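You operate a simulated robot arm through the tools that you are given. There is no shell and no other tool. Be economical: measure what you need, move in short steps, check, and stop when the job is done.

You are at the controls of a simulated robot arm. One attempt, no reset.

TASK
Set the small winder as the job card says, wind the bobbin it names and return it to the tray.
Fine: turns and pitch dials; start once with the box's green button; any free peg of the blue peg tray; guard open at the end; leave the other controls.
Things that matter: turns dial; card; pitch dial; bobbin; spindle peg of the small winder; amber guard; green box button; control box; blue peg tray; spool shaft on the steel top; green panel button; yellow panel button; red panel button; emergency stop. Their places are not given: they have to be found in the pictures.

The check looks at the end state, three seconds after you hand in, the way a careful person would. Anything else that was tipped, shoved, dropped, spilled or broken makes it a failure.

THE ROBOT
A 7-joint arm with a two-finger parallel gripper, fixed in place. Base frame: the origin is at the foot of the arm, x ahead of it, y to its left, z up. Readings come in m, degrees, newtons and seconds.
With the tool pointing down near the work surface it reaches from about 0.2 to 0.72 m from the base axis. Its first joint turns from -166.0 to 166.0 degrees. Payload 1.57 kg.
Tool frame: the origin (TCP) lies between the finger pads and is the grasp point; the fingertips stand 0.03 m ahead of it; z points along the fingers, y is the line along which they close. Largest opening 0.11 m; finger width 0.024, thickness 0.012; the body of the gripper, 0.048 by 0.112 m, starts 0.078 m behind the TCP.
Orientation is told as [roll, pitch, yaw] about the base's x, y, z axes, in that order, counted from this pose: with the fingers straight down and closing along the base's y, the tool's x points along the base's -x, its y along +y and its z along -z.

THE INTERFACE
- The arm moves only by the tool arm_command. Its argument "plan" is text: rows parted by semicolons, each of 7 numbers parted by spaces: the shift along the base's x, y, z in m, then the turn, a rotation vector about the base's x, y, z in degrees, then the gripper command, from -1 (shut) to 1 (fully open), values between in proportion. In form: x y z ax ay az claw; .... A call has 1 to 8 rows; each row is the pose to reach, as a shift and turn from the pose commanded when the call began. Each row takes 0.2 s and may step no farther than 0.05 m and 8.6 degrees from the row before; otherwise, or with a gripper value out of range, the whole call is refused. Where a pose cannot be reached the arm comes as near as it can. A force on the tool above 40 N (or 10 N above the force at the start of the call, whichever is more), or a blocked arm, ends the call early, and 0.2 s more pass. The fingers move at their own pace (about 0.045 m/s each) and stop on an object; they squeeze with about 37 N. The grip force told is the motor's: it shows also when the fingers shut on nothing. Time passes only in rows, and 0.2 s behind the last, so rows that repeat a pose let the fingers close. The reply holds the time, the measured pose of the TCP, the force on the tool along the base axes, the opening and the grip force, in the units named above and with some noise.
- Cameras (640 x 400 px; columns grow to the right, rows downward): "scene" is fixed at [0.0498, 0.6484, 1.7192]; the picture's right is [-0.74, -0.67, 0.00], its down [-0.48, 0.53, -0.70] and it looks along [0.47, -0.52, -0.71] (base axes); focal length 314 px, centre (320, 200). "wrist" rides on the gripper at [-0.036, 0, -0.08] in the tool frame; the picture's right is [0.00, -1.00, 0.00], its down [0.97, 0.00, -0.24] and it looks along [0.24, 0.00, 0.97] (tool axes); focal length 218 px, centre (320, 200).
- camera(camera): a new picture of that camera. No time passes.
- raise_lower(by): slides the trunk up (or, below 0, down) by that many m; the arm rides with it, the base frame stays. It gives what a move gives, with no picture.
- point_at(camera, pixels): for up to 12 pixels [column, row] of the newest picture of that camera ("zoom" is the newest enlarged one), the place [x, y, z] in the base frame of the surface seen there, good to about 0.002 m. No time passes.
- enlarge(camera, box): a new picture of the part [left, top, right, bottom] of that camera's present view, enlarged. No time passes.
- finish_job(): hands the job in; it is judged then, once.

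Go step by step. Measure first, check grasps and placings, and put right what went wrong. The budget is 80 turns and 38 pictures, counting those below and the enlarged ones. Unless the task says otherwise, let go and move clear before handing in, and close with one line.

The tools are called after "Request:" by a JSON object that holds its "api" and its "payload". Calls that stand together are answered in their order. arm_command: Moves the arm, as the interface text tells. Its arguments: {"type":"object","properties":{"plan":{"type":"string"}},"required":["plan"]} The other tools are called the same way: raise_lower (by) slides the trunk up or down; camera (camera) takes a picture; point_at (camera, pixels) gives the place of the surface under pixels of a picture; enlarge (camera, box) takes an enlarged picture of a part of a camera's view; finish_job () hands the job in.

At the start:

```text
clock: 0.0
position: [0.3766, -0.156, 1.2819]
ee_rot: [0.0, 0.0, 0.0]
contact_force: [-0.8, 0.0, -0.2]
width: 0.1101
finger_force: 0.0
trunk travel left (down, up): [-0.525, 0.065]
```

scene: 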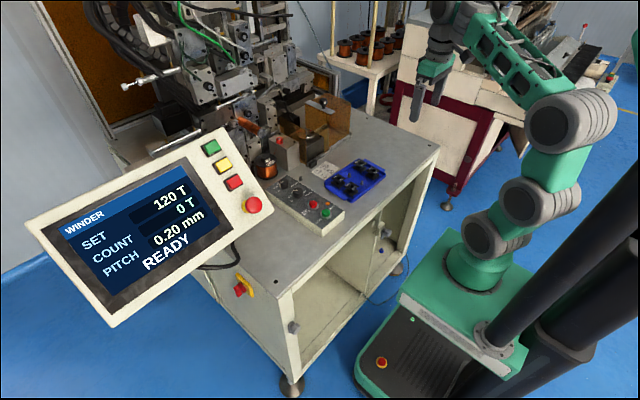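
wrist: 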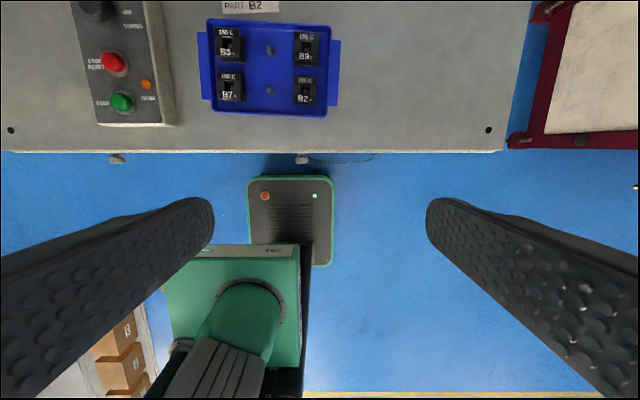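

The scene shows the control box around (305,195), the blue tray (355,180), the winder near (300,150) and the card near (325,170). I'll enlarge these areas to read them.

Request:
{"api": "enlarge", "payload": {"camera": "scene", "box": [230, 80, 400, 240]}}

Request:
{"api": "enlarge", "payload": {"camera": "wrist", "box": [80, 0, 360, 140]}}

```text
2.50 times, centred on (315, 160) of scene
```

zoom: 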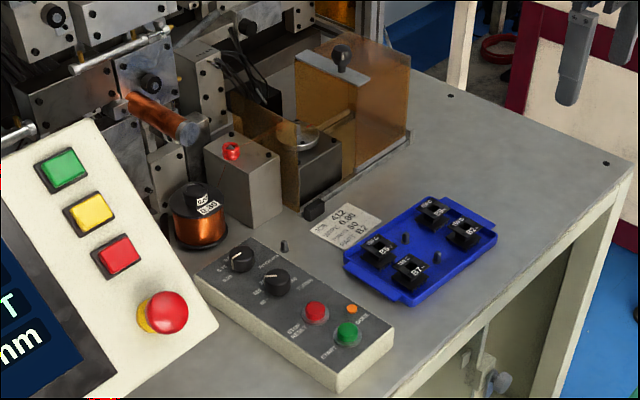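

```text
2.29 times, centred on (220, 70) of wrist
```

zoom: 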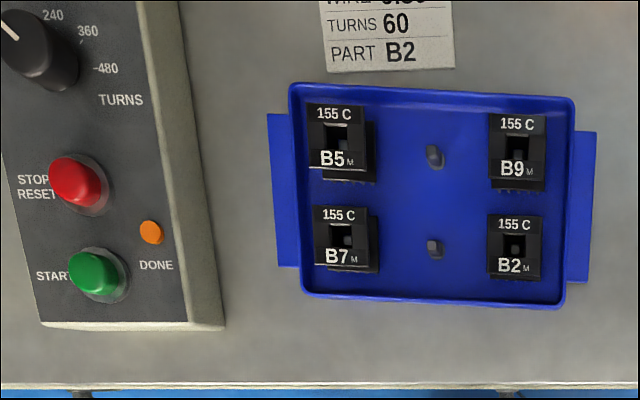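

B2 with 60 turns is read, but the card's wire line at the top of the wrist picture is cut off. I'll move the arm forward and left to look from above, and measure from the scene.

Request:
{"api": "arm_command", "payload": {"plan": "0.04 0.02 0.02 0 0 0 1; 0.08 0.04 0.04 0 0 0 1; 0.12 0.06 0.06 0 0 0 1; 0.15 0.08 0.08 0 0 0 1"}}

Request:
{"api": "camera", "payload": {"camera": "wrist"}}

Request:
{"api": "enlarge", "payload": {"camera": "scene", "box": [260, 90, 360, 152]}}

```text
clock: 0.9
position: [0.507, -0.0931, 1.3473]
ee_rot: [-0.3, -1.2, 0.7]
contact_force: [18.1, -4.0, -26.5]
width: 0.1097
finger_force: 0.0
out of reach, approached as far as the arm can: row 4
trunk travel left (down, up): [-0.525, 0.065]
stopped in row 4: the force on the tool passed its limit (the readings are from after the stop); the commanded pose is now the measured one
```

```text
33 pictures are left
```

wrist: 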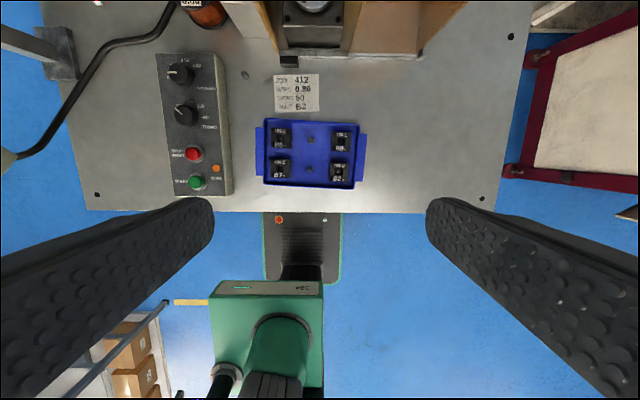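

```text
6.40 times, centred on (310, 121) of scene
```

zoom: 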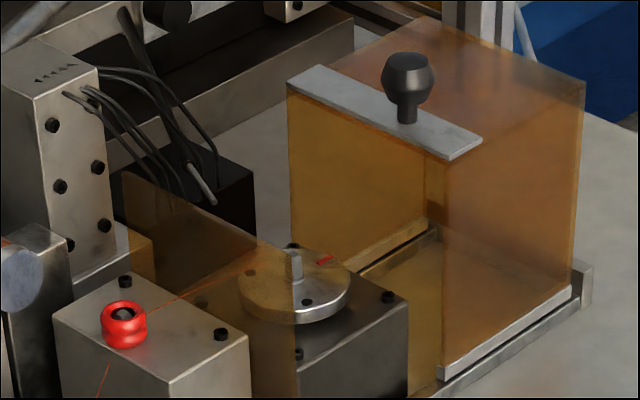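

The guard (knob at zoom (408,80)) stands open on a rail beside the spindle disc. Next I'll read the card and dials, and measure the key points.

Request:
{"api": "enlarge", "payload": {"camera": "wrist", "box": [150, 45, 330, 205]}}

Request:
{"api": "enlarge", "payload": {"camera": "wrist", "box": [260, 65, 340, 115]}}

Request:
{"api": "point_at", "payload": {"camera": "wrist", "pixels": [[180, 74], [185, 114], [194, 153], [197, 182], [312, 139], [310, 168], [345, 137], [339, 173], [282, 138], [281, 168], [245, 74], [320, 200]]}}

Request:
{"api": "enlarge", "payload": {"camera": "scene", "box": [240, 140, 340, 202]}}

```text
2.50 times, centred on (240, 125) of wrist
```

zoom: 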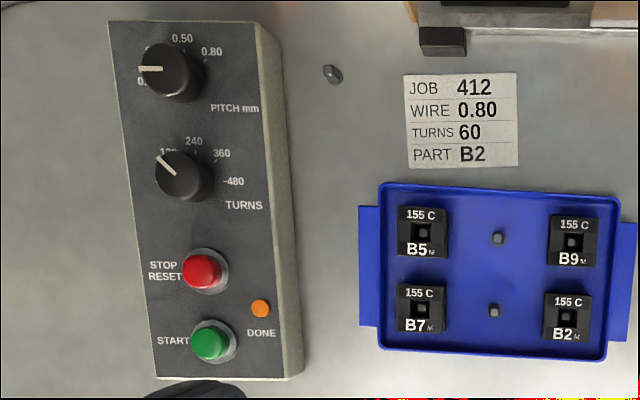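

```text
8.00 times, centred on (300, 90) of wrist
```

zoom: 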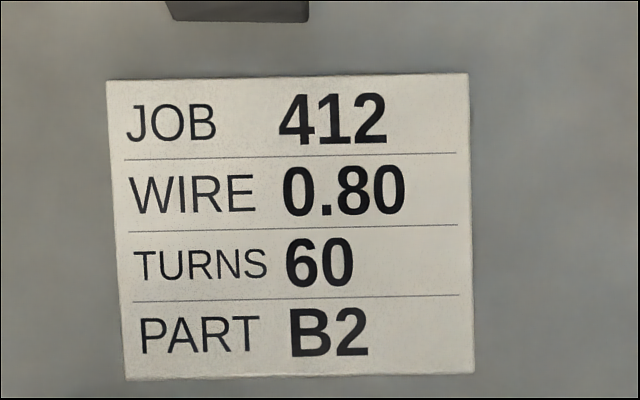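

```text
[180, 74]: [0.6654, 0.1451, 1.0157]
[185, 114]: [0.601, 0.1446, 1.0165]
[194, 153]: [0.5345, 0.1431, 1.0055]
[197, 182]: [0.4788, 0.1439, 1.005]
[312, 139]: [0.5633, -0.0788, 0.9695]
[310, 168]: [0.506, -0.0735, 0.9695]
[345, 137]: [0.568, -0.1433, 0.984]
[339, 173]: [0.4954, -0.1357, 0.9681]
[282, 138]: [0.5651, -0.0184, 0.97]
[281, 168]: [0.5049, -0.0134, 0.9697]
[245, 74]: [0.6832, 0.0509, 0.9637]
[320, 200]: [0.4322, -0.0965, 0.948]
```

```text
6.40 times, centred on (290, 171) of scene
```

zoom: 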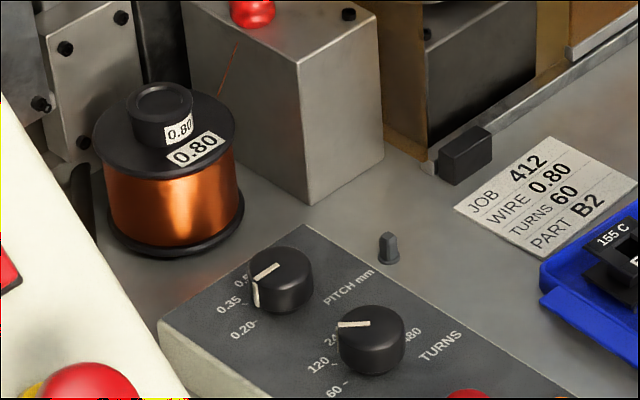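

The card (8x zoom) says wire 0.80, turns 60, part B2. The spool is already 0.80, the dials stand at pitch 0.20 and turns 120, and I still need guard and spindle coordinates.

Request:
{"api": "enlarge", "payload": {"camera": "scene", "box": [260, 90, 360, 152]}}

Request:
{"api": "point_at", "payload": {"camera": "zoom", "pixels": [[295, 258], [294, 280], [250, 300], [340, 300], [326, 260], [408, 62], [405, 118], [310, 72], [465, 155], [445, 372], [566, 292], [290, 390]]}}

```text
6.40 times, centred on (310, 121) of scene
```

zoom: 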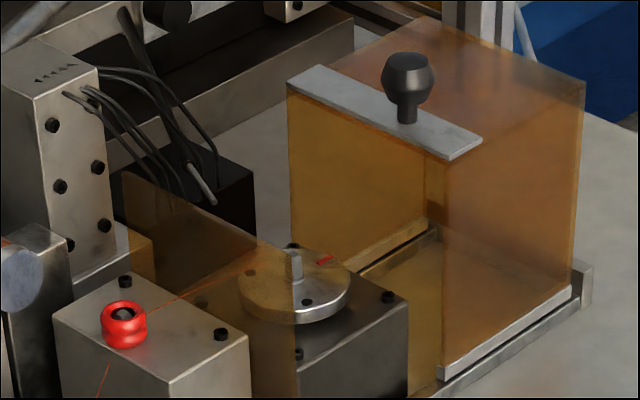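

```text
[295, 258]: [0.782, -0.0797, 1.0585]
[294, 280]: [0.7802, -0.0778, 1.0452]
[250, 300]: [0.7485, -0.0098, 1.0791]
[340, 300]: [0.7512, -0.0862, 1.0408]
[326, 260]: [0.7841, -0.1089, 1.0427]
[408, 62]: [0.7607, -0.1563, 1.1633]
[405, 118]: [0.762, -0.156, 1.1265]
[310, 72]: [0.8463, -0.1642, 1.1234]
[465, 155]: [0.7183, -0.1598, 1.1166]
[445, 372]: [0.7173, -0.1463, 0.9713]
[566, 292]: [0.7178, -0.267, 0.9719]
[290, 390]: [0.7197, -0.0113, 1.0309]
```

The spindle peg is at about (0.782,-0.080), top 1.06, and the guard knob at (0.761,-0.156). Before moving to the dials I'll check where the HMI panel, spool and tensioner stand.

Request:
{"api": "camera", "payload": {"camera": "scene"}}

Request:
{"api": "point_at", "payload": {"camera": "scene", "pixels": [[226, 130], [273, 203], [253, 205], [211, 147], [222, 164], [234, 183], [265, 158], [263, 170], [300, 190], [291, 138], [240, 287], [115, 315]]}}

```text
27 pictures are left
```

scene: 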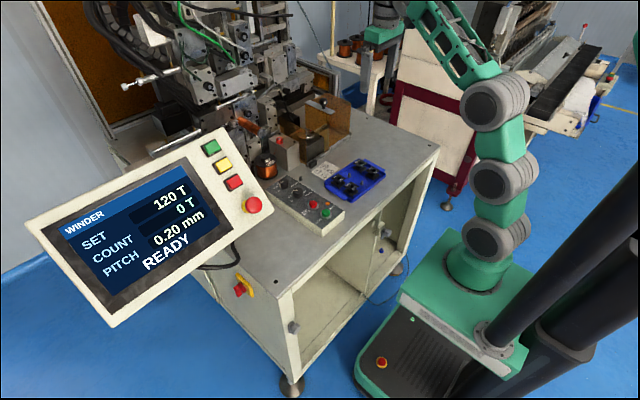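

```text
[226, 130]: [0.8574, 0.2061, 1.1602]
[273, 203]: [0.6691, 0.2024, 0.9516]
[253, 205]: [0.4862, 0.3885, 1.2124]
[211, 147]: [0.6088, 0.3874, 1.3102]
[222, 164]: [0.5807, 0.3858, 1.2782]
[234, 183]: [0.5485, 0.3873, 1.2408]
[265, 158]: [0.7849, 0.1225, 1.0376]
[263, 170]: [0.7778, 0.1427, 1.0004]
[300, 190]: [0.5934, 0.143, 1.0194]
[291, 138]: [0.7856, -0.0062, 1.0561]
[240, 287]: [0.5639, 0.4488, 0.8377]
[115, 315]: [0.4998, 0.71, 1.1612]
```

The panel stands at y≈0.39, clear of my path. I'll move above the turns dial for a close top view.

Request:
{"api": "arm_command", "payload": {"plan": "0 0.02 -0.04 0.3 1.2 -0.7 1; 0.01 0.055 -0.072 0.3 1.2 -0.7 1; 0.025 0.09 -0.1 0.3 1.2 -0.7 0.5; 0.04 0.125 -0.13 0.3 1.2 -0.7 0.3; 0.055 0.16 -0.155 0.3 1.2 -0.7 0; 0.07 0.195 -0.18 0.3 1.2 -0.7 0; 0.085 0.22 -0.205 0.3 1.2 -0.7 0; 0.094 0.238 -0.215 0.3 1.2 -0.7 0"}}

Request:
{"api": "camera", "payload": {"camera": "wrist"}}

```text
clock: 2.7
position: [0.6027, 0.1476, 1.1341]
ee_rot: [0.0, 0.2, -0.1]
contact_force: [1.0, -0.3, -0.1]
width: 0.0549
finger_force: 0.0
trunk travel left (down, up): [-0.525, 0.065]
```

```text
26 pictures are left
```

wrist: 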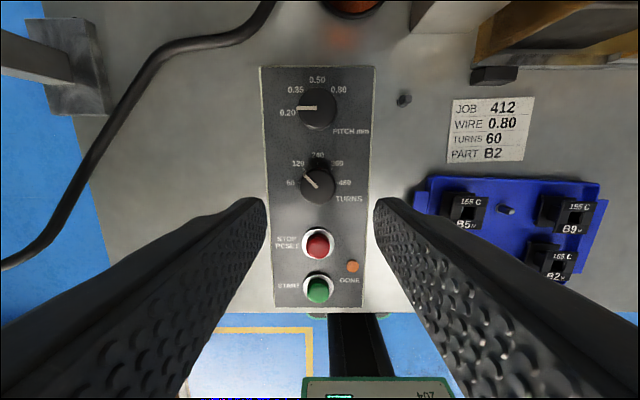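

The dial layout is clear: the marks are 45° apart, with pitch 0.20 left and 0.80 upper right, and turns 60 left. I'll measure the knobs closely.

Request:
{"api": "enlarge", "payload": {"camera": "wrist", "box": [256, 65, 384, 215]}}

Request:
{"api": "point_at", "payload": {"camera": "wrist", "pixels": [[317, 107], [303, 108], [317, 93], [318, 124], [333, 105], [318, 184], [305, 184], [331, 184], [318, 202], [345, 210], [318, 285], [318, 243]]}}

```text
2.67 times, centred on (320, 140) of wrist
```

zoom: 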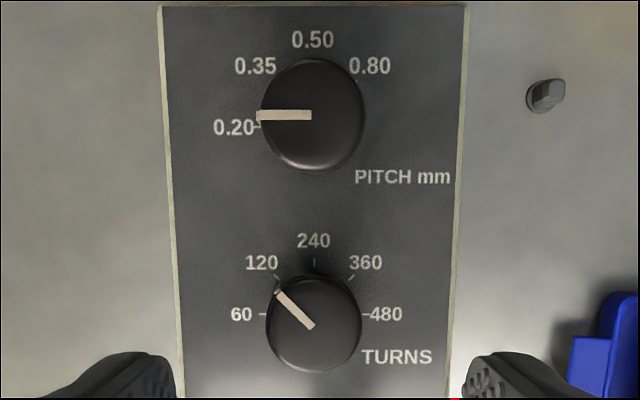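

```text
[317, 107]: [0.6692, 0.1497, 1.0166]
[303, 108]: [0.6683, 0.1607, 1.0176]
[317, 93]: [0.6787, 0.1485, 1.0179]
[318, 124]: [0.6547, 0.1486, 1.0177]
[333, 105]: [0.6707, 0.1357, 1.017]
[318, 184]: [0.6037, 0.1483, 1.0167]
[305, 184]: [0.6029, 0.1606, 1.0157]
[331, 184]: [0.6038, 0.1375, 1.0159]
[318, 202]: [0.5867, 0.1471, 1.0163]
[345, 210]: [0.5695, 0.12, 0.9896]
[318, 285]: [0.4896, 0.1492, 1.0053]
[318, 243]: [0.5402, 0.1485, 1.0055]
```

Knob tops are at (0.602,0.1485) for turns and (0.666,0.149) for pitch, tops 1.017, box face 0.99. I'll descend over the turns knob with fingertips just above the box face.

Request:
{"api": "arm_command", "payload": {"plan": "0 0.001 -0.04 0 0 0 0; 0 0.001 -0.075 0 0 0 0; 0 0.001 -0.095 0 0 0 0; 0 0.001 -0.106 0 0 0 0; 0 0.001 -0.106 0 0 0 0"}}

Request:
{"api": "arm_command", "payload": {"plan": "0 0 0 0 0 0 -0.7; 0 0 0 0 0 0 -0.7; 0 0 0 0 0 0 -0.7"}}

```text
clock: 3.9
position: [0.6011, 0.1474, 1.0267]
ee_rot: [0.1, 0.3, -0.2]
contact_force: [-0.9, 0.2, 0.0]
width: 0.055
finger_force: 0.1
trunk travel left (down, up): [-0.525, 0.065]
```

```text
clock: 4.7
position: [0.6008, 0.1495, 1.0262]
ee_rot: [-0.2, 0.3, 0.1]
contact_force: [0.8, 14.3, -1.1]
width: 0.0336
finger_force: 28.0
trunk travel left (down, up): [-0.525, 0.065]
```

The knob is gripped (width 0.0336) with a slight side push. I'll recentre by 1.5 mm and turn +45° toward 60.

Request:
{"api": "arm_command", "payload": {"plan": "0 0.0015 0 0 0 7.5 -0.7; 0 0.0015 0 0 0 15 -0.7; 0 0.0015 0 0 0 22.5 -0.7; 0 0.0015 0 0 0 30 -0.7; 0 0.0015 0 0 0 37.5 -0.7; 0 0.0015 0 0 0 45 -0.7; 0 0.0015 0 0 0 45 -0.7"}}

Request:
{"api": "enlarge", "payload": {"camera": "scene", "box": [20, 120, 340, 320]}}

```text
clock: 6.3
position: [0.6015, 0.15, 1.0268]
ee_rot: [0.1, 0.4, 45.1]
contact_force: [-5.5, 14.9, 0.2]
width: 0.0333
finger_force: 41.0
trunk travel left (down, up): [-0.525, 0.065]
```

```text
2.00 times, centred on (180, 220) of scene
```

zoom: 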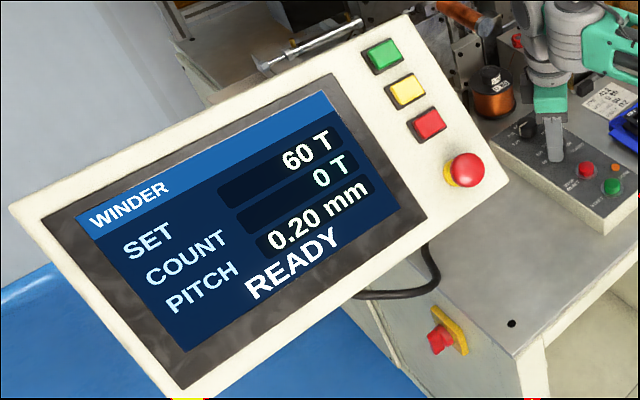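

The display now shows SET 60 T. I'll release, lift, and move to the pitch knob with yaw about +67°.

Request:
{"api": "arm_command", "payload": {"plan": "0 0 0 0 0 0 0; 0 0.001 0 0 0 0 0; 0 0.001 0.03 0 0 0 0; 0 0.001 0.045 0 0 7.5 0; 0.035 0.001 0.045 0 0 15 0; 0.065 0.001 0.045 0 0 22.5 0; 0.065 0.001 0.02 0 0 22.5 0; 0.065 0.001 0.0 0 0 22.5 0"}}

Request:
{"api": "arm_command", "payload": {"plan": "0 0 0 0 0 0 -0.7; 0 0 0 0 0 0 -0.7; 0 0 0 0 0 0 -0.7"}}

```text
clock: 8.1
position: [0.6661, 0.1497, 1.0267]
ee_rot: [0.1, 0.2, 67.5]
contact_force: [1.6, -0.1, 0.6]
width: 0.0547
finger_force: 0.1
trunk travel left (down, up): [-0.525, 0.065]
```

```text
clock: 8.9
position: [0.667, 0.1475, 1.0278]
ee_rot: [0.0, 0.3, 67.3]
contact_force: [15.6, -6.9, -1.5]
width: 0.0337
finger_force: 28.5
trunk travel left (down, up): [-0.525, 0.065]
```

The pitch knob is gripped (width 0.0337). I'll turn it clockwise 135° in two calls.

Request:
{"api": "arm_command", "payload": {"plan": "0.001 -0.001 0 0 0 -8.5 -0.7; 0.001 -0.001 0 0 0 -17 -0.7; 0.001 -0.001 0 0 0 -25.5 -0.7; 0.001 -0.001 0 0 0 -34 -0.7; 0.001 -0.001 0 0 0 -42.5 -0.7; 0.001 -0.001 0 0 0 -51 -0.7; 0.001 -0.001 0 0 0 -59.5 -0.7; 0.001 -0.001 0 0 0 -67.5 -0.7"}}

Request:
{"api": "arm_command", "payload": {"plan": "0 0 0 0 0 -8.5 -0.7; 0 0 0 0 0 -17 -0.7; 0 0 0 0 0 -25.5 -0.7; 0 0 0 0 0 -34 -0.7; 0 0 0 0 0 -42.5 -0.7; 0 0 0 0 0 -51 -0.7; 0 0 0 0 0 -59.5 -0.7; 0 0 0 0 0 -67.5 -0.7"}}

Request:
{"api": "enlarge", "payload": {"camera": "scene", "box": [20, 120, 340, 320]}}

```text
clock: 10.7
position: [0.6675, 0.15, 1.0263]
ee_rot: [0.0, 0.3, 0.0]
contact_force: [4.1, 3.9, 5.7]
width: 0.0334
finger_force: 41.6
trunk travel left (down, up): [-0.525, 0.065]
```

```text
clock: 12.5
position: [0.6675, 0.1514, 1.0253]
ee_rot: [0.2, 0.3, -67.6]
contact_force: [8.6, 15.3, 9.3]
width: 0.0334
finger_force: 41.2
trunk travel left (down, up): [-0.525, 0.065]
```

```text
2.00 times, centred on (180, 220) of scene
```

zoom: 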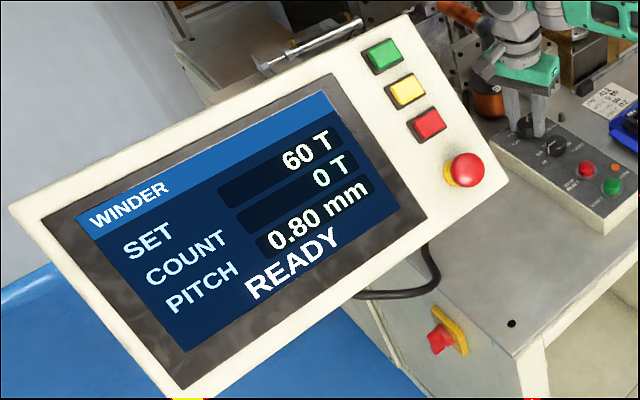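

Display shows 60 T and 0.80 mm. I'll release, lift, and swing the wrist back while heading toward the tray.

Request:
{"api": "arm_command", "payload": {"plan": "0 0 0 0 0 0 0; 0 0 0 0 0 0 0; 0 0 0.03 0 0 0 0; 0 0 0.07 0 0 8 0; 0 -0.01 0.11 0 0 16 0; -0.02 -0.04 0.13 0 0 24 0; -0.04 -0.08 0.13 0 0 32 0; -0.06 -0.12 0.13 0 0 40 0"}}

Request:
{"api": "arm_command", "payload": {"plan": "-0.02 -0.035 0 0 0 8 0; -0.04 -0.07 0 0 0 16 0; -0.06 -0.1 0 0 0 24 0; -0.08 -0.13 0 0 0 27.5 0; -0.1 -0.16 0 0 0 27.5 0; -0.1 -0.16 0 0 0 27.5 0"}}

Request:
{"api": "camera", "payload": {"camera": "wrist"}}

```text
clock: 14.3
position: [0.6055, 0.0263, 1.1536]
ee_rot: [0.1, 0.3, -27.6]
contact_force: [0.0, -0.1, 0.3]
width: 0.0549
finger_force: 0.0
trunk travel left (down, up): [-0.525, 0.065]
```

```text
clock: 15.7
position: [0.5067, -0.1311, 1.1578]
ee_rot: [0.2, 0.2, 0.0]
contact_force: [-0.5, -0.4, 0.1]
width: 0.055
finger_force: 0.0
trunk travel left (down, up): [-0.525, 0.065]
```

```text
22 pictures are left
```

wrist: 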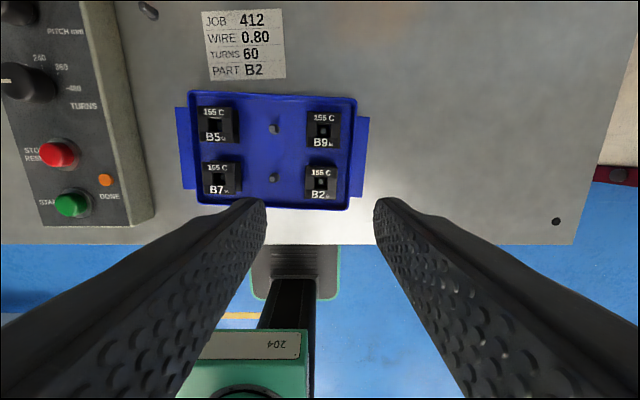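

Request:
{"api": "enlarge", "payload": {"camera": "wrist", "box": [176, 90, 376, 215]}}

Request:
{"api": "point_at", "payload": {"camera": "zoom", "pixels": [[464, 288], [424, 246], [510, 246], [505, 330], [420, 325], [465, 240], [465, 345], [310, 125], [310, 283], [465, 130], [500, 348], [360, 200]]}}

```text
3.20 times, centred on (276, 152) of wrist
```

zoom: 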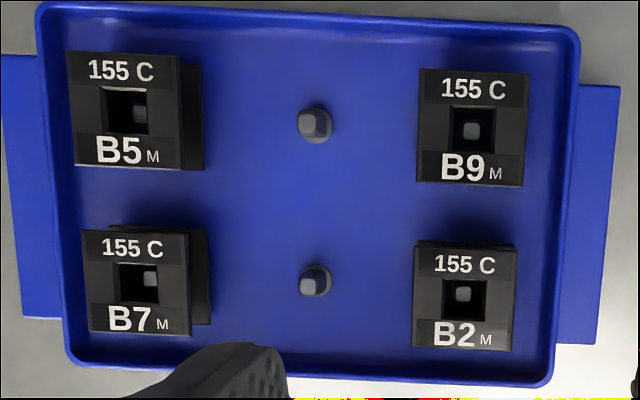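

```text
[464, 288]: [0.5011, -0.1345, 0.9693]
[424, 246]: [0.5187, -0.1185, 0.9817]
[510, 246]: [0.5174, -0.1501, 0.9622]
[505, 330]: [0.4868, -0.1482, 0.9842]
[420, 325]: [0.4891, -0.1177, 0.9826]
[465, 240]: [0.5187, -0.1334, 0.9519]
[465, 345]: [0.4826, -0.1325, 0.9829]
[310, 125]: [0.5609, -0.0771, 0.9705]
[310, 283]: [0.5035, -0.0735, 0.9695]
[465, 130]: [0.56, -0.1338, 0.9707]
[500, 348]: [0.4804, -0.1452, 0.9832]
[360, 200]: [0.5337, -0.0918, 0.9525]
```

B2's top flange is about 37 mm square, centred (0.500,-0.1335), top 0.983, with the tray yawed about -3°. Before grasping, I'll test whether a straight-down tool reaches over the spindle, and look at it.

Request:
{"api": "arm_command", "payload": {"plan": "0.04 0.02 0.005 0 0 0 0; 0.08 0.04 0.005 0 0 0 0; 0.12 0.051 0.005 0 0 0 0; 0.16 0.051 0.005 0 0 0 0; 0.2 0.051 0.005 0 0 0 0; 0.23 0.051 0.005 0 0 0 0; 0.255 0.051 0.005 0 0 0 0; 0.275 0.051 0.005 0 0 0 0"}}

Request:
{"api": "camera", "payload": {"camera": "wrist"}}

```text
clock: 17.5
position: [0.6872, -0.0771, 1.1468]
ee_rot: [0.0, 0.3, -0.1]
contact_force: [0.2, 0.4, -0.3]
width: 0.0548
finger_force: 0.1
out of reach, approached as far as the arm can: row 5, 6, 7, 8
trunk travel left (down, up): [-0.525, 0.065]
```

```text
20 pictures are left
```

wrist: 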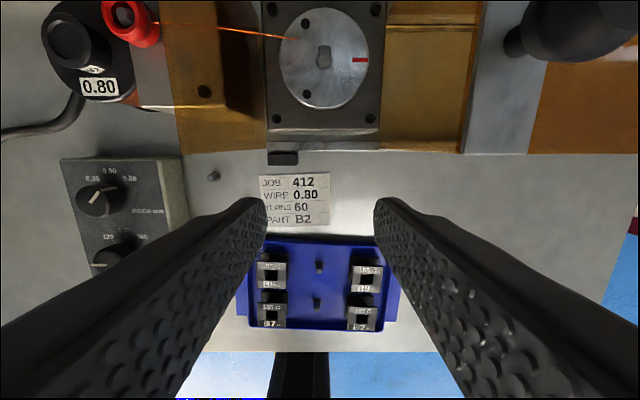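

Straight down reaches only x=0.687, so I'll need the trunk up and a ~15° outward tilt (also when gripping the bobbin). I'll enlarge the view to check the spindle peg's orientation.

Request:
{"api": "enlarge", "payload": {"camera": "wrist", "box": [250, 0, 400, 94]}}

Request:
{"api": "point_at", "payload": {"camera": "zoom", "pixels": [[312, 250], [315, 225], [460, 255], [300, 270], [330, 270], [300, 210], [130, 240], [500, 240], [210, 155]]}}

Request:
{"api": "point_at", "payload": {"camera": "wrist", "pixels": [[515, 40], [560, 20], [475, 100], [285, 158], [470, 148], [545, 148], [180, 145], [265, 145], [378, 145]]}}

```text
4.26 times, centred on (325, 47) of wrist
```

zoom: 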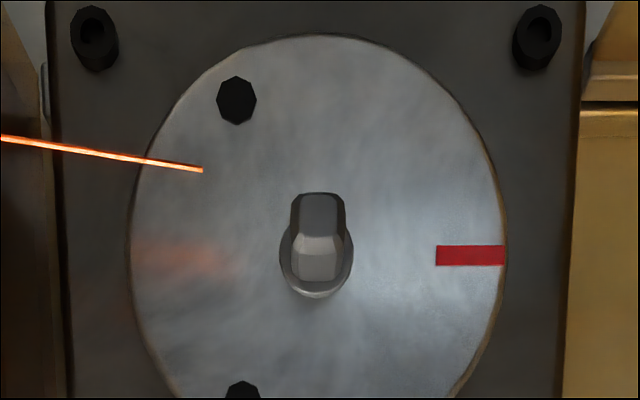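

```text
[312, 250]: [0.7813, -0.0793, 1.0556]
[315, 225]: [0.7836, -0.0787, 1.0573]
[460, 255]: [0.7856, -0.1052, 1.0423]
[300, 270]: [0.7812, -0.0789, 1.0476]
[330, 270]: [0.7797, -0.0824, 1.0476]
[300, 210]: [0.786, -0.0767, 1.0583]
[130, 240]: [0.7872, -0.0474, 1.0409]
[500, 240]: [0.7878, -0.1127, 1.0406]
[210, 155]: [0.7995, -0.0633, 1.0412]
```

```text
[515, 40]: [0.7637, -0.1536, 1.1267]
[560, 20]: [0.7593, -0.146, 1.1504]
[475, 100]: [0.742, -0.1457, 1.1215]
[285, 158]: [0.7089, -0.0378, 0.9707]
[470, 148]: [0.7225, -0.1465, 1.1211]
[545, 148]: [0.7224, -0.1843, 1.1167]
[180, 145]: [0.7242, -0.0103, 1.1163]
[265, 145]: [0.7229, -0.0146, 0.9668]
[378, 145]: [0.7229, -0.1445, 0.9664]
```

The spindle peg is square, axis-aligned, at about (0.785,-0.079) with the disc face at 1.0415. I'll raise the trunk fully and see what pose results.

Request:
{"api": "raise_lower", "payload": {"by": 0.065}}

Request:
{"api": "arm_command", "payload": {"plan": "-0.04 -0.01 0 0 0 0 0; -0.08 -0.03 0 0 0 0 0"}}

```text
clock: 18.5
position: [0.6869, -0.076, 1.2122]
ee_rot: [0.0, 0.4, -0.1]
contact_force: [0.2, -0.1, -0.2]
width: 0.0551
finger_force: 0.1
trunk travel left (down, up): [-0.59, 0.0]
```

```text
clock: 19.1
position: [0.6097, -0.1081, 1.2106]
ee_rot: [0.1, 0.4, -0.2]
contact_force: [0.6, -0.7, -0.2]
width: 0.0549
finger_force: 0.1
trunk travel left (down, up): [-0.59, 0.0]
```

The command base follows the measured pose. I'll hover above B2 with the 15° tilt and -3° yaw.

Request:
{"api": "arm_command", "payload": {"plan": "-0.03 -0.008 -0.03 0 -5 -1 0; -0.06 -0.016 -0.06 -0.2 -10 -2 0; -0.09 -0.022 -0.095 -0.4 -15.4 -3 0; -0.11 -0.0255 -0.13 -0.4 -15.4 -3 -0.1; -0.11 -0.0255 -0.14 -0.4 -15.4 -3 -0.15; -0.11 -0.0255 -0.14 -0.4 -15.4 -3 -0.15"}}

Request:
{"api": "camera", "payload": {"camera": "wrist"}}

```text
clock: 20.5
position: [0.4964, -0.1324, 1.0709]
ee_rot: [0.1, -15.0, -3.2]
contact_force: [-0.1, -0.3, 0.1]
width: 0.0466
finger_force: 0.0
trunk travel left (down, up): [-0.59, 0.0]
```

```text
18 pictures are left
```

wrist: 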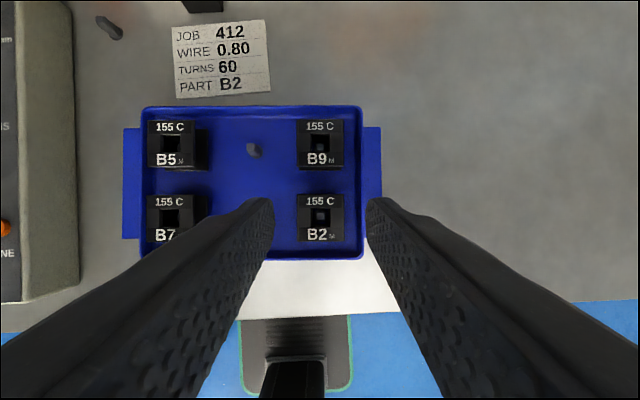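

Request:
{"api": "point_at", "payload": {"camera": "wrist", "pixels": [[361, 190], [359, 190], [356, 190], [353, 190], [364, 190], [374, 190], [320, 200], [300, 200], [341, 200], [320, 218], [320, 240], [320, 258]]}}

```text
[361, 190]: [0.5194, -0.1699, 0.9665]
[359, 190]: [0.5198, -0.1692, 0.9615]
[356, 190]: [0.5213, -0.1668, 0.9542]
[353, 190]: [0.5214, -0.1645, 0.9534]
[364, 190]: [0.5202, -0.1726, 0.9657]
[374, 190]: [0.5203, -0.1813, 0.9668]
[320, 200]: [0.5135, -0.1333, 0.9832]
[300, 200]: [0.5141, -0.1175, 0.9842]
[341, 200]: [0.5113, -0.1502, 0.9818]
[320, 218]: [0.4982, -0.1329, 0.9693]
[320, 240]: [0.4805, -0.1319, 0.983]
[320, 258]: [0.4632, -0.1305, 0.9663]
```

The tray's inner rim is at y≈-0.168 and B2 spans -0.116 to -0.1515, so I'll use a narrow 41 mm opening and descend.

Request:
{"api": "arm_command", "payload": {"plan": "0 -0.0005 -0.03 0 0 0 -0.25; 0 -0.0005 -0.05 0 0 0 -0.25; 0 -0.0005 -0.062 0 0 0 -0.25; 0 -0.0005 -0.072 0 0 0 -0.25; 0 -0.0005 -0.081 0 0 0 -0.25; 0 -0.0005 -0.081 0 0 0 -0.25"}}

Request:
{"api": "arm_command", "payload": {"plan": "0 0 0 0 0 0 -0.6; 0 0 0 0 0 0 -0.6; 0 0 0 0 0 0 -0.6"}}

```text
clock: 21.9
position: [0.4957, -0.1322, 0.9914]
ee_rot: [0.2, -15.2, -3.1]
contact_force: [0.2, -0.3, 0.3]
width: 0.0416
finger_force: 0.1
trunk travel left (down, up): [-0.59, 0.0]
```

```text
clock: 22.7
position: [0.4979, -0.1326, 0.9905]
ee_rot: [0.1, -15.1, -3.1]
contact_force: [-0.2, -0.3, 0.6]
width: 0.0367
finger_force: 36.9
trunk travel left (down, up): [-0.59, 0.0]
```

B2 is gripped (0.0367, 37 N). I'll lift straight up, then head toward the spindle, levelling yaw by +3°.

Request:
{"api": "arm_command", "payload": {"plan": "0 0 0.02 0 0 0 -0.6; 0 0 0.05 0 0 0 -0.6; 0 0 0.09 0 0 0 -0.6; 0 0 0.13 0 0 0 -0.6; 0.03 0.02 0.14 0 0 1 -0.6; 0.07 0.035 0.14 0 0 2 -0.6; 0.11 0.05 0.14 0 0 3 -0.6; 0.15 0.053 0.14 0 0 3 -0.6"}}

Request:
{"api": "arm_command", "payload": {"plan": "0.04 0 0 0 0 0 -0.6; 0.07 0 0 0 0 0 -0.6; 0.09 0 0 0 0 0 -0.6; 0.105 0 0 0 0 0 -0.6; 0.105 0 0 0 0 0 -0.6"}}

Request:
{"api": "camera", "payload": {"camera": "wrist"}}

```text
clock: 24.5
position: [0.6493, -0.0826, 1.1301]
ee_rot: [0.1, -15.2, 0.0]
contact_force: [-0.2, 0.9, 0.1]
width: 0.0366
finger_force: 36.6
trunk travel left (down, up): [-0.59, 0.0]
```

```text
clock: 25.7
position: [0.7526, -0.0787, 1.1318]
ee_rot: [0.2, -15.1, -0.1]
contact_force: [0.4, 0.1, 0.2]
width: 0.0366
finger_force: 36.8
trunk travel left (down, up): [-0.59, 0.0]
```

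```text
17 pictures are left
```

wrist: 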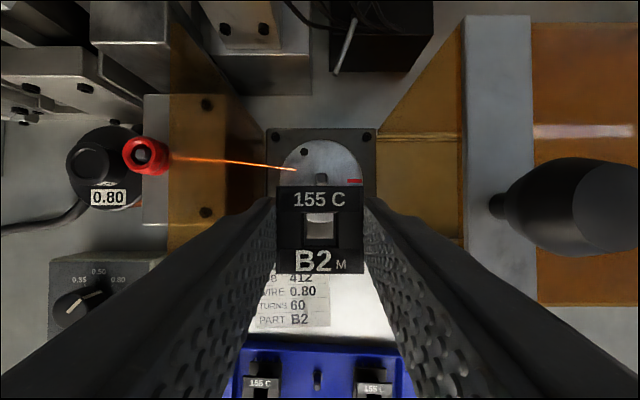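

Request:
{"api": "enlarge", "payload": {"camera": "wrist", "box": [250, 135, 390, 285]}}

Request:
{"api": "point_at", "payload": {"camera": "wrist", "pixels": [[280, 190], [360, 190], [280, 240], [360, 240], [320, 190], [320, 270], [320, 178], [318, 174], [323, 182], [355, 181], [285, 181], [548, 200]]}}

```text
2.67 times, centred on (320, 210) of wrist
```

zoom: 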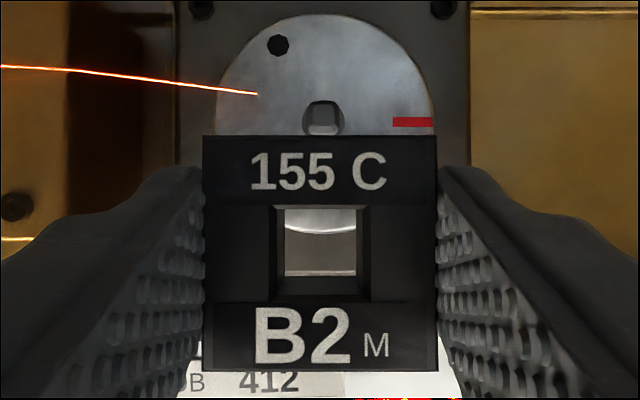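

```text
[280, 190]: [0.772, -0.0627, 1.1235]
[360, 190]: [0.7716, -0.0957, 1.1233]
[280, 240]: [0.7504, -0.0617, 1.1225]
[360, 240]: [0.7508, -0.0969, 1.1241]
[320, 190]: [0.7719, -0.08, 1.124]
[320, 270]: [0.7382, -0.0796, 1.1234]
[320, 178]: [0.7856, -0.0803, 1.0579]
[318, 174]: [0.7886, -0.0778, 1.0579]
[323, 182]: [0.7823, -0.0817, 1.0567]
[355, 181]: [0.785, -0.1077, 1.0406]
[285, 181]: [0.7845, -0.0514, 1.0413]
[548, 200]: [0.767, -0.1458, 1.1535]
```

The bobbin hangs level (top 1.1235), centre ≈(0.7554,-0.0798); the peg is ≈(0.7855,-0.0802). I'll go forward 30 mm, drop to just above the peg and check.

Request:
{"api": "arm_command", "payload": {"plan": "0.015 0 0 0 0 0 -0.6; 0.03 -0.0003 0 0 0 0 -0.6; 0.03 -0.0003 -0.015 0 0 0 -0.6; 0.03 -0.0003 -0.03 0 0 0 -0.6; 0.03 -0.0003 -0.03 0 0 0 -0.6"}}

Request:
{"api": "enlarge", "payload": {"camera": "wrist", "box": [250, 135, 390, 285]}}

Request:
{"api": "point_at", "payload": {"camera": "zoom", "pixels": [[320, 150], [320, 360], [215, 200], [425, 200], [320, 220], [320, 240], [320, 260], [320, 280], [305, 240], [335, 240]]}}

```text
clock: 26.9
position: [0.7818, -0.0796, 1.1007]
ee_rot: [0.1, -15.1, -0.1]
contact_force: [-0.2, -0.6, -0.2]
width: 0.0365
finger_force: 37.0
out of reach, approached as far as the arm can: row 2
trunk travel left (down, up): [-0.59, 0.0]
```

```text
2.67 times, centred on (320, 210) of wrist
```

zoom: 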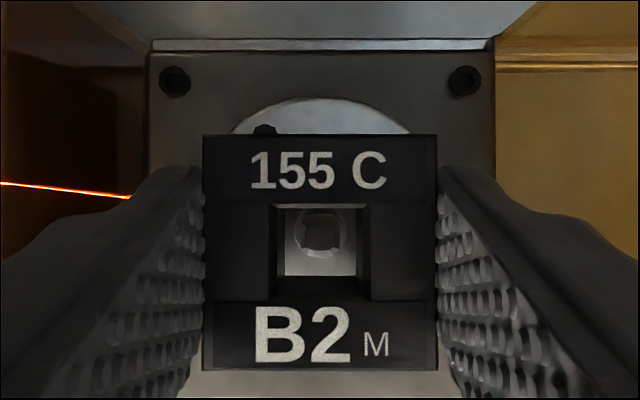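

```text
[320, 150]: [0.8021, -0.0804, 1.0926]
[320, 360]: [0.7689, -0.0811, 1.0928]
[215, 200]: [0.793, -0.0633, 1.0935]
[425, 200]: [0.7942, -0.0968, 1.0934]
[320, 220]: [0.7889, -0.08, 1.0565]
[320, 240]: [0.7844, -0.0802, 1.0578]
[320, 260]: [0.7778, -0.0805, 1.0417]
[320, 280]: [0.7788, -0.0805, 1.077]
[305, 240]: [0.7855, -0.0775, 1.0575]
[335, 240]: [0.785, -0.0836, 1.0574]
```

The peg sits centred under the bobbin hole: bobbin centre 0.7859,-0.0803 against peg 0.785,-0.0805. I'll lower the last 22 mm gently.

Request:
{"api": "arm_command", "payload": {"plan": "-0.0004 -0.0002 -0.006 0 0 0 -0.6; -0.0004 -0.0002 -0.012 0 0 0 -0.6; -0.0004 -0.0002 -0.017 0 0 0 -0.6; -0.0004 -0.0002 -0.021 0 0 0 -0.6; -0.0004 -0.0002 -0.021 0 0 0 -0.6"}}

Request:
{"api": "point_at", "payload": {"camera": "scene", "pixels": [[306, 128]]}}

```text
clock: 28.1
position: [0.7809, -0.0811, 1.0799]
ee_rot: [0.1, -15.1, 0.0]
contact_force: [0.9, -0.3, -0.7]
width: 0.0369
finger_force: 37.1
trunk travel left (down, up): [-0.59, 0.0]
```

```text
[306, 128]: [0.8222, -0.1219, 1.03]
```

No contact force yet, so I estimate about 1 mm above the disc. I'll lower 1.5 mm more, then release gently to 45 mm and look.

Request:
{"api": "arm_command", "payload": {"plan": "0 0 -0.0015 0 0 0 -0.6; 0 0 -0.0015 0 0 0 -0.6; 0 0 -0.0015 0 0 0 -0.3; 0 0 -0.0015 0 0 0 -0.18; 0 0 -0.0015 0 0 0 -0.18"}}

Request:
{"api": "enlarge", "payload": {"camera": "wrist", "box": [250, 135, 390, 285]}}

Request:
{"api": "point_at", "payload": {"camera": "zoom", "pixels": [[320, 150], [320, 360], [215, 200], [425, 200], [215, 330], [425, 330], [320, 240], [320, 250]]}}

```text
clock: 29.3
position: [0.7818, -0.0805, 1.0786]
ee_rot: [0.2, -15.1, -0.1]
contact_force: [0.0, 0.9, -0.1]
width: 0.0447
finger_force: 0.0
trunk travel left (down, up): [-0.59, 0.0]
```

```text
2.67 times, centred on (320, 210) of wrist
```

zoom: 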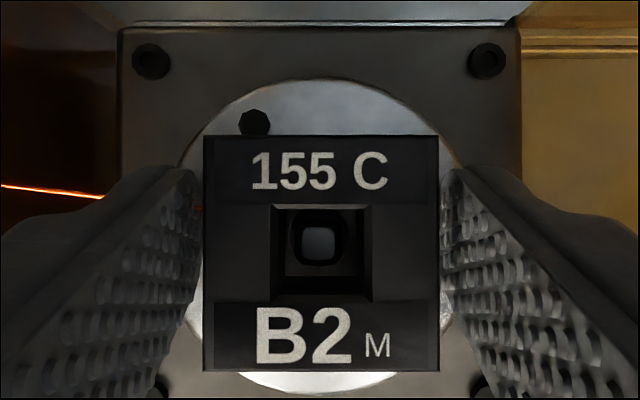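

```text
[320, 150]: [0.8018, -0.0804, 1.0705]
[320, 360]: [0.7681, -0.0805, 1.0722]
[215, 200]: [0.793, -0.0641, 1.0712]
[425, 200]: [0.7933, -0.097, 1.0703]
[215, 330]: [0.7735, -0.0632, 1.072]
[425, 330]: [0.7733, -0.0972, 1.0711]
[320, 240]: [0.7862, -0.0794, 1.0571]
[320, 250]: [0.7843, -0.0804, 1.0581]
```

B2 is seated on the disc: top level at 1.071, peg through the hole. I'll lift clear, back off, tilt to 27° and move in front of the guard knob.

Request:
{"api": "arm_command", "payload": {"plan": "0 0 0.02 0 0 0 -0.18; 0 0 0.045 0 0 0 -0.18; -0.03 0 0.08 0 0 0 0; -0.06 0 0.115 0 -6 0 0.27; -0.07 -0.04 0.125 0 -12 0 0.27; -0.07 -0.077 0.125 0 -12 0 0.27; -0.07 -0.077 0.125 0 -12 0 0.27"}}

Request:
{"api": "camera", "payload": {"camera": "wrist"}}

```text
clock: 30.9
position: [0.709, -0.1566, 1.2048]
ee_rot: [0.1, -27.2, -0.2]
contact_force: [-0.3, 0.1, 0.4]
width: 0.07
finger_force: 0.0
trunk travel left (down, up): [-0.59, 0.0]
```

```text
13 pictures are left
```

wrist: 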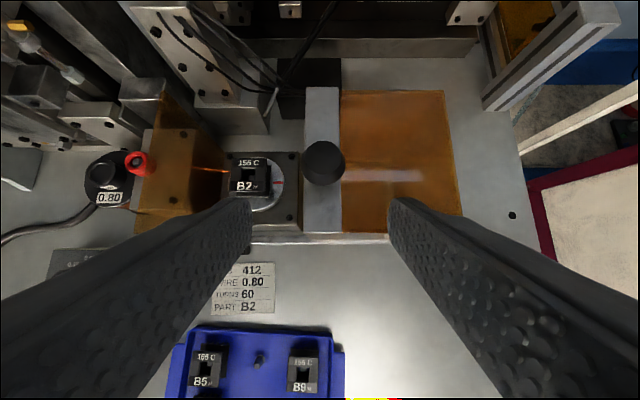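

Request:
{"api": "point_at", "payload": {"camera": "wrist", "pixels": [[324, 162], [303, 162], [343, 162], [324, 143], [324, 181], [318, 110], [318, 220], [343, 100], [390, 95], [455, 205], [248, 175], [345, 237]]}}

```text
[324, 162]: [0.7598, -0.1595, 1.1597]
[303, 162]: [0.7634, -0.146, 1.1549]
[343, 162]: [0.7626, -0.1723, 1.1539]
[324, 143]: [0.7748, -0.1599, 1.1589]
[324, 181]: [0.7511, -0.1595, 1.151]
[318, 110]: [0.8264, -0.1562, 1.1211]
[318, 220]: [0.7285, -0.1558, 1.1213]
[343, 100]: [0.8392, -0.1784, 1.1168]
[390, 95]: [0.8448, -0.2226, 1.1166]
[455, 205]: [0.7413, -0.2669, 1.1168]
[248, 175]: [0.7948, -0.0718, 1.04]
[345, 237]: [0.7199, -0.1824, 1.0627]
```

The knob is centred at (0.763,-0.159), about 27 mm across, top 1.160. I'll move over it, descend straddling it, and close.

Request:
{"api": "arm_command", "payload": {"plan": "0.025 -0.0025 0 0 0 0 0.1; 0.046 -0.0025 -0.005 0 0 0 0.1; 0.046 -0.0025 -0.025 0 0 0 0.1; 0.046 -0.0025 -0.042 0 0 0 0.1; 0.046 -0.0025 -0.042 0 0 0 0.1"}}

Request:
{"api": "arm_command", "payload": {"plan": "0 0 0 0 0 0 -0.8; 0 0 0 0 0 0 -0.8; 0 0 0 0 0 0 -0.8; 0 0 0 0 0 0 -0.8"}}

```text
clock: 32.1
position: [0.7569, -0.1622, 1.162]
ee_rot: [0.1, -27.0, -0.2]
contact_force: [-0.4, -0.1, -0.5]
width: 0.0603
finger_force: 0.0
trunk travel left (down, up): [-0.59, 0.0]
```

```text
clock: 33.1
position: [0.7575, -0.1591, 1.1609]
ee_rot: [0.0, -27.0, 0.2]
contact_force: [-1.2, 11.2, -0.7]
width: 0.0313
finger_force: 34.2
trunk travel left (down, up): [-0.59, 0.0]
```

The knob is held (0.0313). I'll slide the guard toward +y in small steps, watching the force.

Request:
{"api": "arm_command", "payload": {"plan": "0 0.015 0 0 0 0 -0.8; 0 0.03 0 0 0 0 -0.8; 0 0.045 0 0 0 0 -0.8; 0 0.06 0 0 0 0 -0.8; 0 0.075 0 0 0 0 -0.8; 0 0.09 0 0 0 0 -0.8; 0 0.105 0 0 0 0 -0.8; 0 0.115 0 0 0 0 -0.8"}}

Request:
{"api": "enlarge", "payload": {"camera": "scene", "box": [230, 80, 400, 186]}}

```text
clock: 34.9
position: [0.7569, -0.0446, 1.1621]
ee_rot: [0.1, -27.0, -0.2]
contact_force: [-9.4, 1.1, -7.5]
width: 0.0312
finger_force: 40.8
trunk travel left (down, up): [-0.59, 0.0]
```

```text
3.76 times, centred on (315, 133) of scene
```

zoom: 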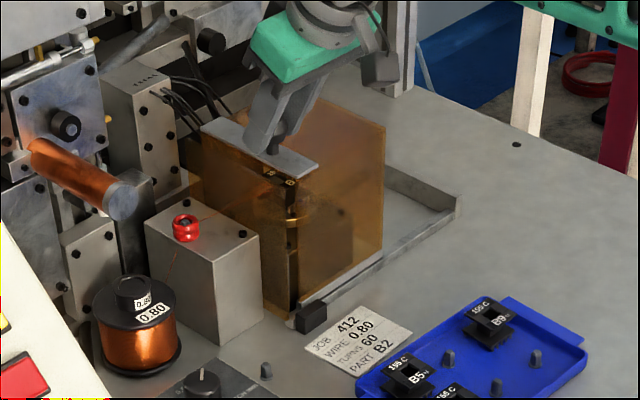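

The guard is nearly at its stop block (zoom (312,318)). I'll continue in small steps until it meets resistance.

Request:
{"api": "arm_command", "payload": {"plan": "0 0.004 0 0 0 0 -0.8; 0 0.008 0 0 0 0 -0.8; 0 0.012 0 0 0 0 -0.8; 0 0.016 0 0 0 0 -0.8; 0 0.02 0 0 0 0 -0.8"}}

Request:
{"api": "enlarge", "payload": {"camera": "scene", "box": [230, 80, 400, 186]}}

```text
clock: 36.1
position: [0.7571, -0.0309, 1.1604]
ee_rot: [0.1, -27.0, -0.5]
contact_force: [-13.8, -21.2, -5.2]
width: 0.0312
finger_force: 39.8
trunk travel left (down, up): [-0.59, 0.0]
```

```text
3.76 times, centred on (315, 133) of scene
```

zoom: 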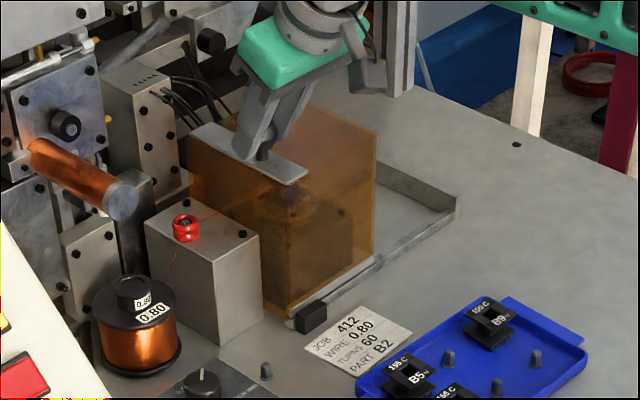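

The guard is closed against its stop (−21 N, no gap). I'll relax, release the knob, lift and retreat toward the start button, removing the tilt.

Request:
{"api": "arm_command", "payload": {"plan": "0 -0.004 0 0 0 0 -0.8; 0 -0.004 0 0 0 0 0.1; 0 -0.004 0 0 0 0 0.1; 0 -0.004 0.02 0 0 0 0.1; -0.01 -0.004 0.05 0 0 0 0; -0.05 0.01 0.07 0 8 0 0; -0.09 0.035 0.07 0 16 0 -0.5; -0.13 0.06 0.07 0 24 0 -1"}}

Request:
{"api": "arm_command", "payload": {"plan": "-0.035 0.03 0 0 3 0 -1; -0.07 0.06 -0.01 0 3 0 -1; -0.105 0.09 -0.03 0 3 0 -1; -0.14 0.12 -0.06 0 3 0 -1; -0.14 0.12 -0.1 0 3 0 -1; -0.14 0.12 -0.13 0 3 0 -1; -0.14 0.12 -0.13 0 3 0 -1"}}

Request:
{"api": "camera", "payload": {"camera": "wrist"}}

```text
clock: 37.9
position: [0.6279, 0.036, 1.2322]
ee_rot: [0.0, -3.0, -0.1]
contact_force: [-1.9, 0.2, -1.0]
width: 0.005
finger_force: 0.0
trunk travel left (down, up): [-0.59, 0.0]
```

```text
refused: row 3 steps farther than a row can; nothing moved
```

```text
10 pictures are left
```

wrist: 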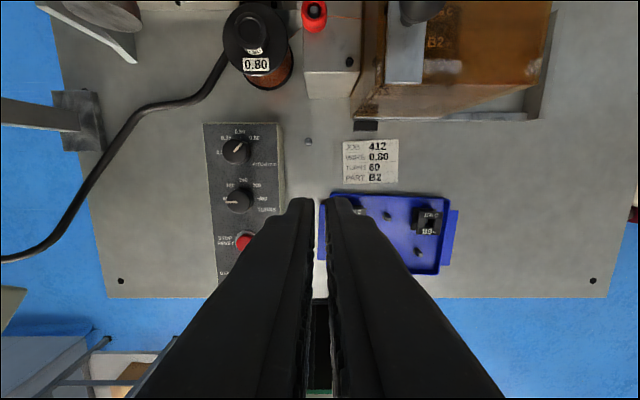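

The guard stays closed. I'll move in smaller steps to above the green START button (0.4896,0.149).

Request:
{"api": "arm_command", "payload": {"plan": "-0.027 0.02 -0.02 0 3 0 -1; -0.054 0.04 -0.04 0 3 0 -1; -0.081 0.06 -0.06 0 3 0 -1; -0.108 0.08 -0.08 0 3 0 -1; -0.13 0.1 -0.1 0 3 0 -1; -0.139 0.114 -0.125 0 3 0 -1; -0.139 0.114 -0.14 0 3 0 -1; -0.139 0.114 -0.14 0 3 0 -1"}}

Request:
{"api": "camera", "payload": {"camera": "wrist"}}

```text
clock: 39.7
position: [0.4905, 0.1499, 1.0918]
ee_rot: [0.0, -0.1, -0.1]
contact_force: [-0.4, 0.8, -0.3]
width: 0.0
finger_force: 21.3
trunk travel left (down, up): [-0.59, 0.0]
```

```text
9 pictures are left
```

wrist: 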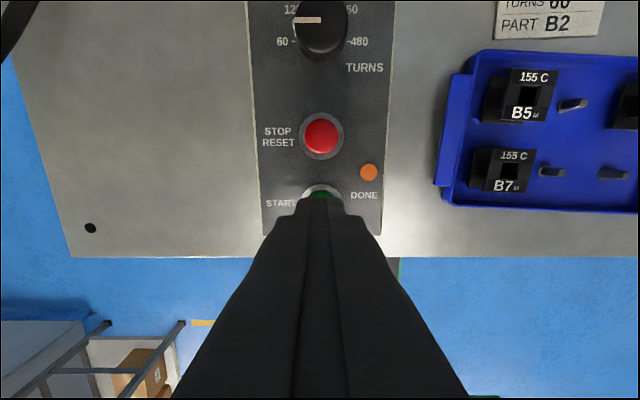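

The tip hides the button, so I'll check its position against the visible red cap and green edge.

Request:
{"api": "point_at", "payload": {"camera": "wrist", "pixels": [[321, 135], [321, 118], [321, 151], [305, 135], [338, 135], [321, 112], [321, 157], [320, 193], [320, 186], [308, 189], [332, 189]]}}

```text
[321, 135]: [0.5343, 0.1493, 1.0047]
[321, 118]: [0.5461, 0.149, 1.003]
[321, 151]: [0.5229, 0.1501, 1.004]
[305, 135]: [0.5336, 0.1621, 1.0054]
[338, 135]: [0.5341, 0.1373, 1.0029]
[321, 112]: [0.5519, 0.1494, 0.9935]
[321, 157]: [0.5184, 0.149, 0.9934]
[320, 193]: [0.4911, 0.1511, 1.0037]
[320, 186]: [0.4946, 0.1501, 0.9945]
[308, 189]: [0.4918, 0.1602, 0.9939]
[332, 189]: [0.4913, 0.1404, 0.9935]
```

The green cap centre works out to about x=0.480. I'll shift back 10 mm, press about 5 mm once, and lift.

Request:
{"api": "arm_command", "payload": {"plan": "-0.01 0 -0.03 0 0 0 -1; -0.01 0 -0.05 0 0 0 -1; -0.01 0 -0.056 0 0 0 -1; -0.01 0 -0.059 0 0 0 -1; -0.01 0 -0.062 0 0 0 -1; -0.01 0 -0.062 0 0 0 -1"}}

Request:
{"api": "enlarge", "payload": {"camera": "scene", "box": [20, 120, 340, 320]}}

```text
clock: 41.1
position: [0.4798, 0.1493, 1.0304]
ee_rot: [0.1, -0.3, -0.1]
contact_force: [1.0, 0.8, 10.4]
width: 0.0001
finger_force: 21.1
trunk travel left (down, up): [-0.59, 0.0]
```

```text
2.00 times, centred on (180, 220) of scene
```

zoom: 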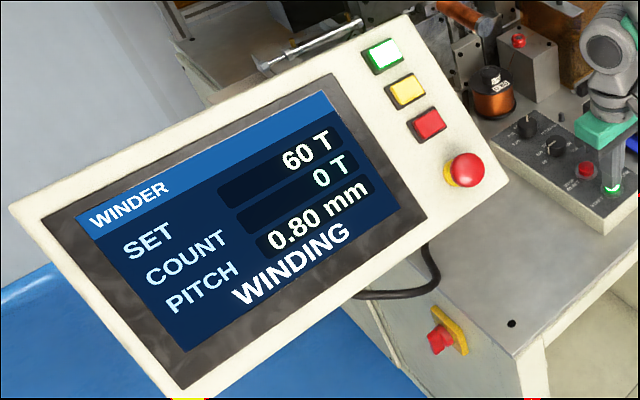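

The display says WINDING. I'll lift off and go wait in front of the guard knob's new position, retilting on the way.

Request:
{"api": "arm_command", "payload": {"plan": "0 0 0.04 0 0 0 -1; 0 0 0.08 0 0 0 -1; 0.02 -0.02 0.115 0 0 0 -1; 0.045 -0.04 0.145 0 0 0 -1; 0.07 -0.06 0.165 0 0 0 -0.5; 0.1 -0.085 0.175 0 -6 0 0; 0.13 -0.11 0.175 0 -13 0 0.27; 0.155 -0.135 0.175 0 -20 0 0.27"}}

Request:
{"api": "arm_command", "payload": {"plan": "0.035 -0.02 0 0 -4 0 0.1; 0.065 -0.045 0 0 -7 0 0.1; 0.068 -0.045 0 0 -7 0 0.1; 0.068 -0.045 0 0 -7 0 0.1; 0.068 -0.045 0 0 -7 0 0.1; 0.068 -0.045 0 0 -7 0 0.1; 0.068 -0.045 0 0 -7 0 0.1; 0.068 -0.045 0 0 -7 0 0.1"}}

Request:
{"api": "enlarge", "payload": {"camera": "scene", "box": [20, 85, 400, 322]}}

```text
clock: 42.9
position: [0.6335, 0.0158, 1.2044]
ee_rot: [0.2, -20.2, -0.1]
contact_force: [-0.8, -0.4, -0.1]
width: 0.0698
finger_force: 0.0
trunk travel left (down, up): [-0.59, 0.0]
```

```text
clock: 44.7
position: [0.7014, -0.0305, 1.2036]
ee_rot: [0.0, -27.1, -0.1]
contact_force: [0.0, 0.7, -0.7]
width: 0.0608
finger_force: 0.1
trunk travel left (down, up): [-0.59, 0.0]
```

```text
1.68 times, centred on (210, 204) of scene
```

zoom: 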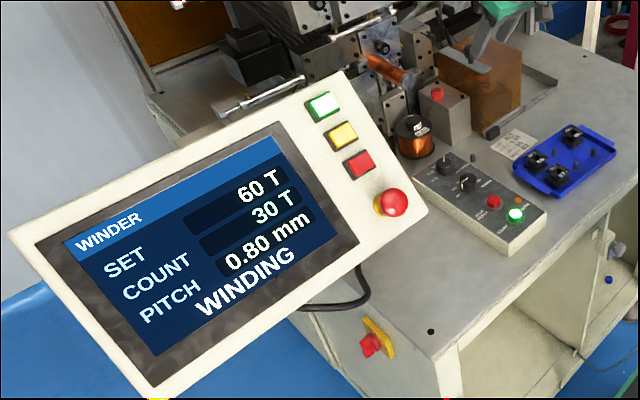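

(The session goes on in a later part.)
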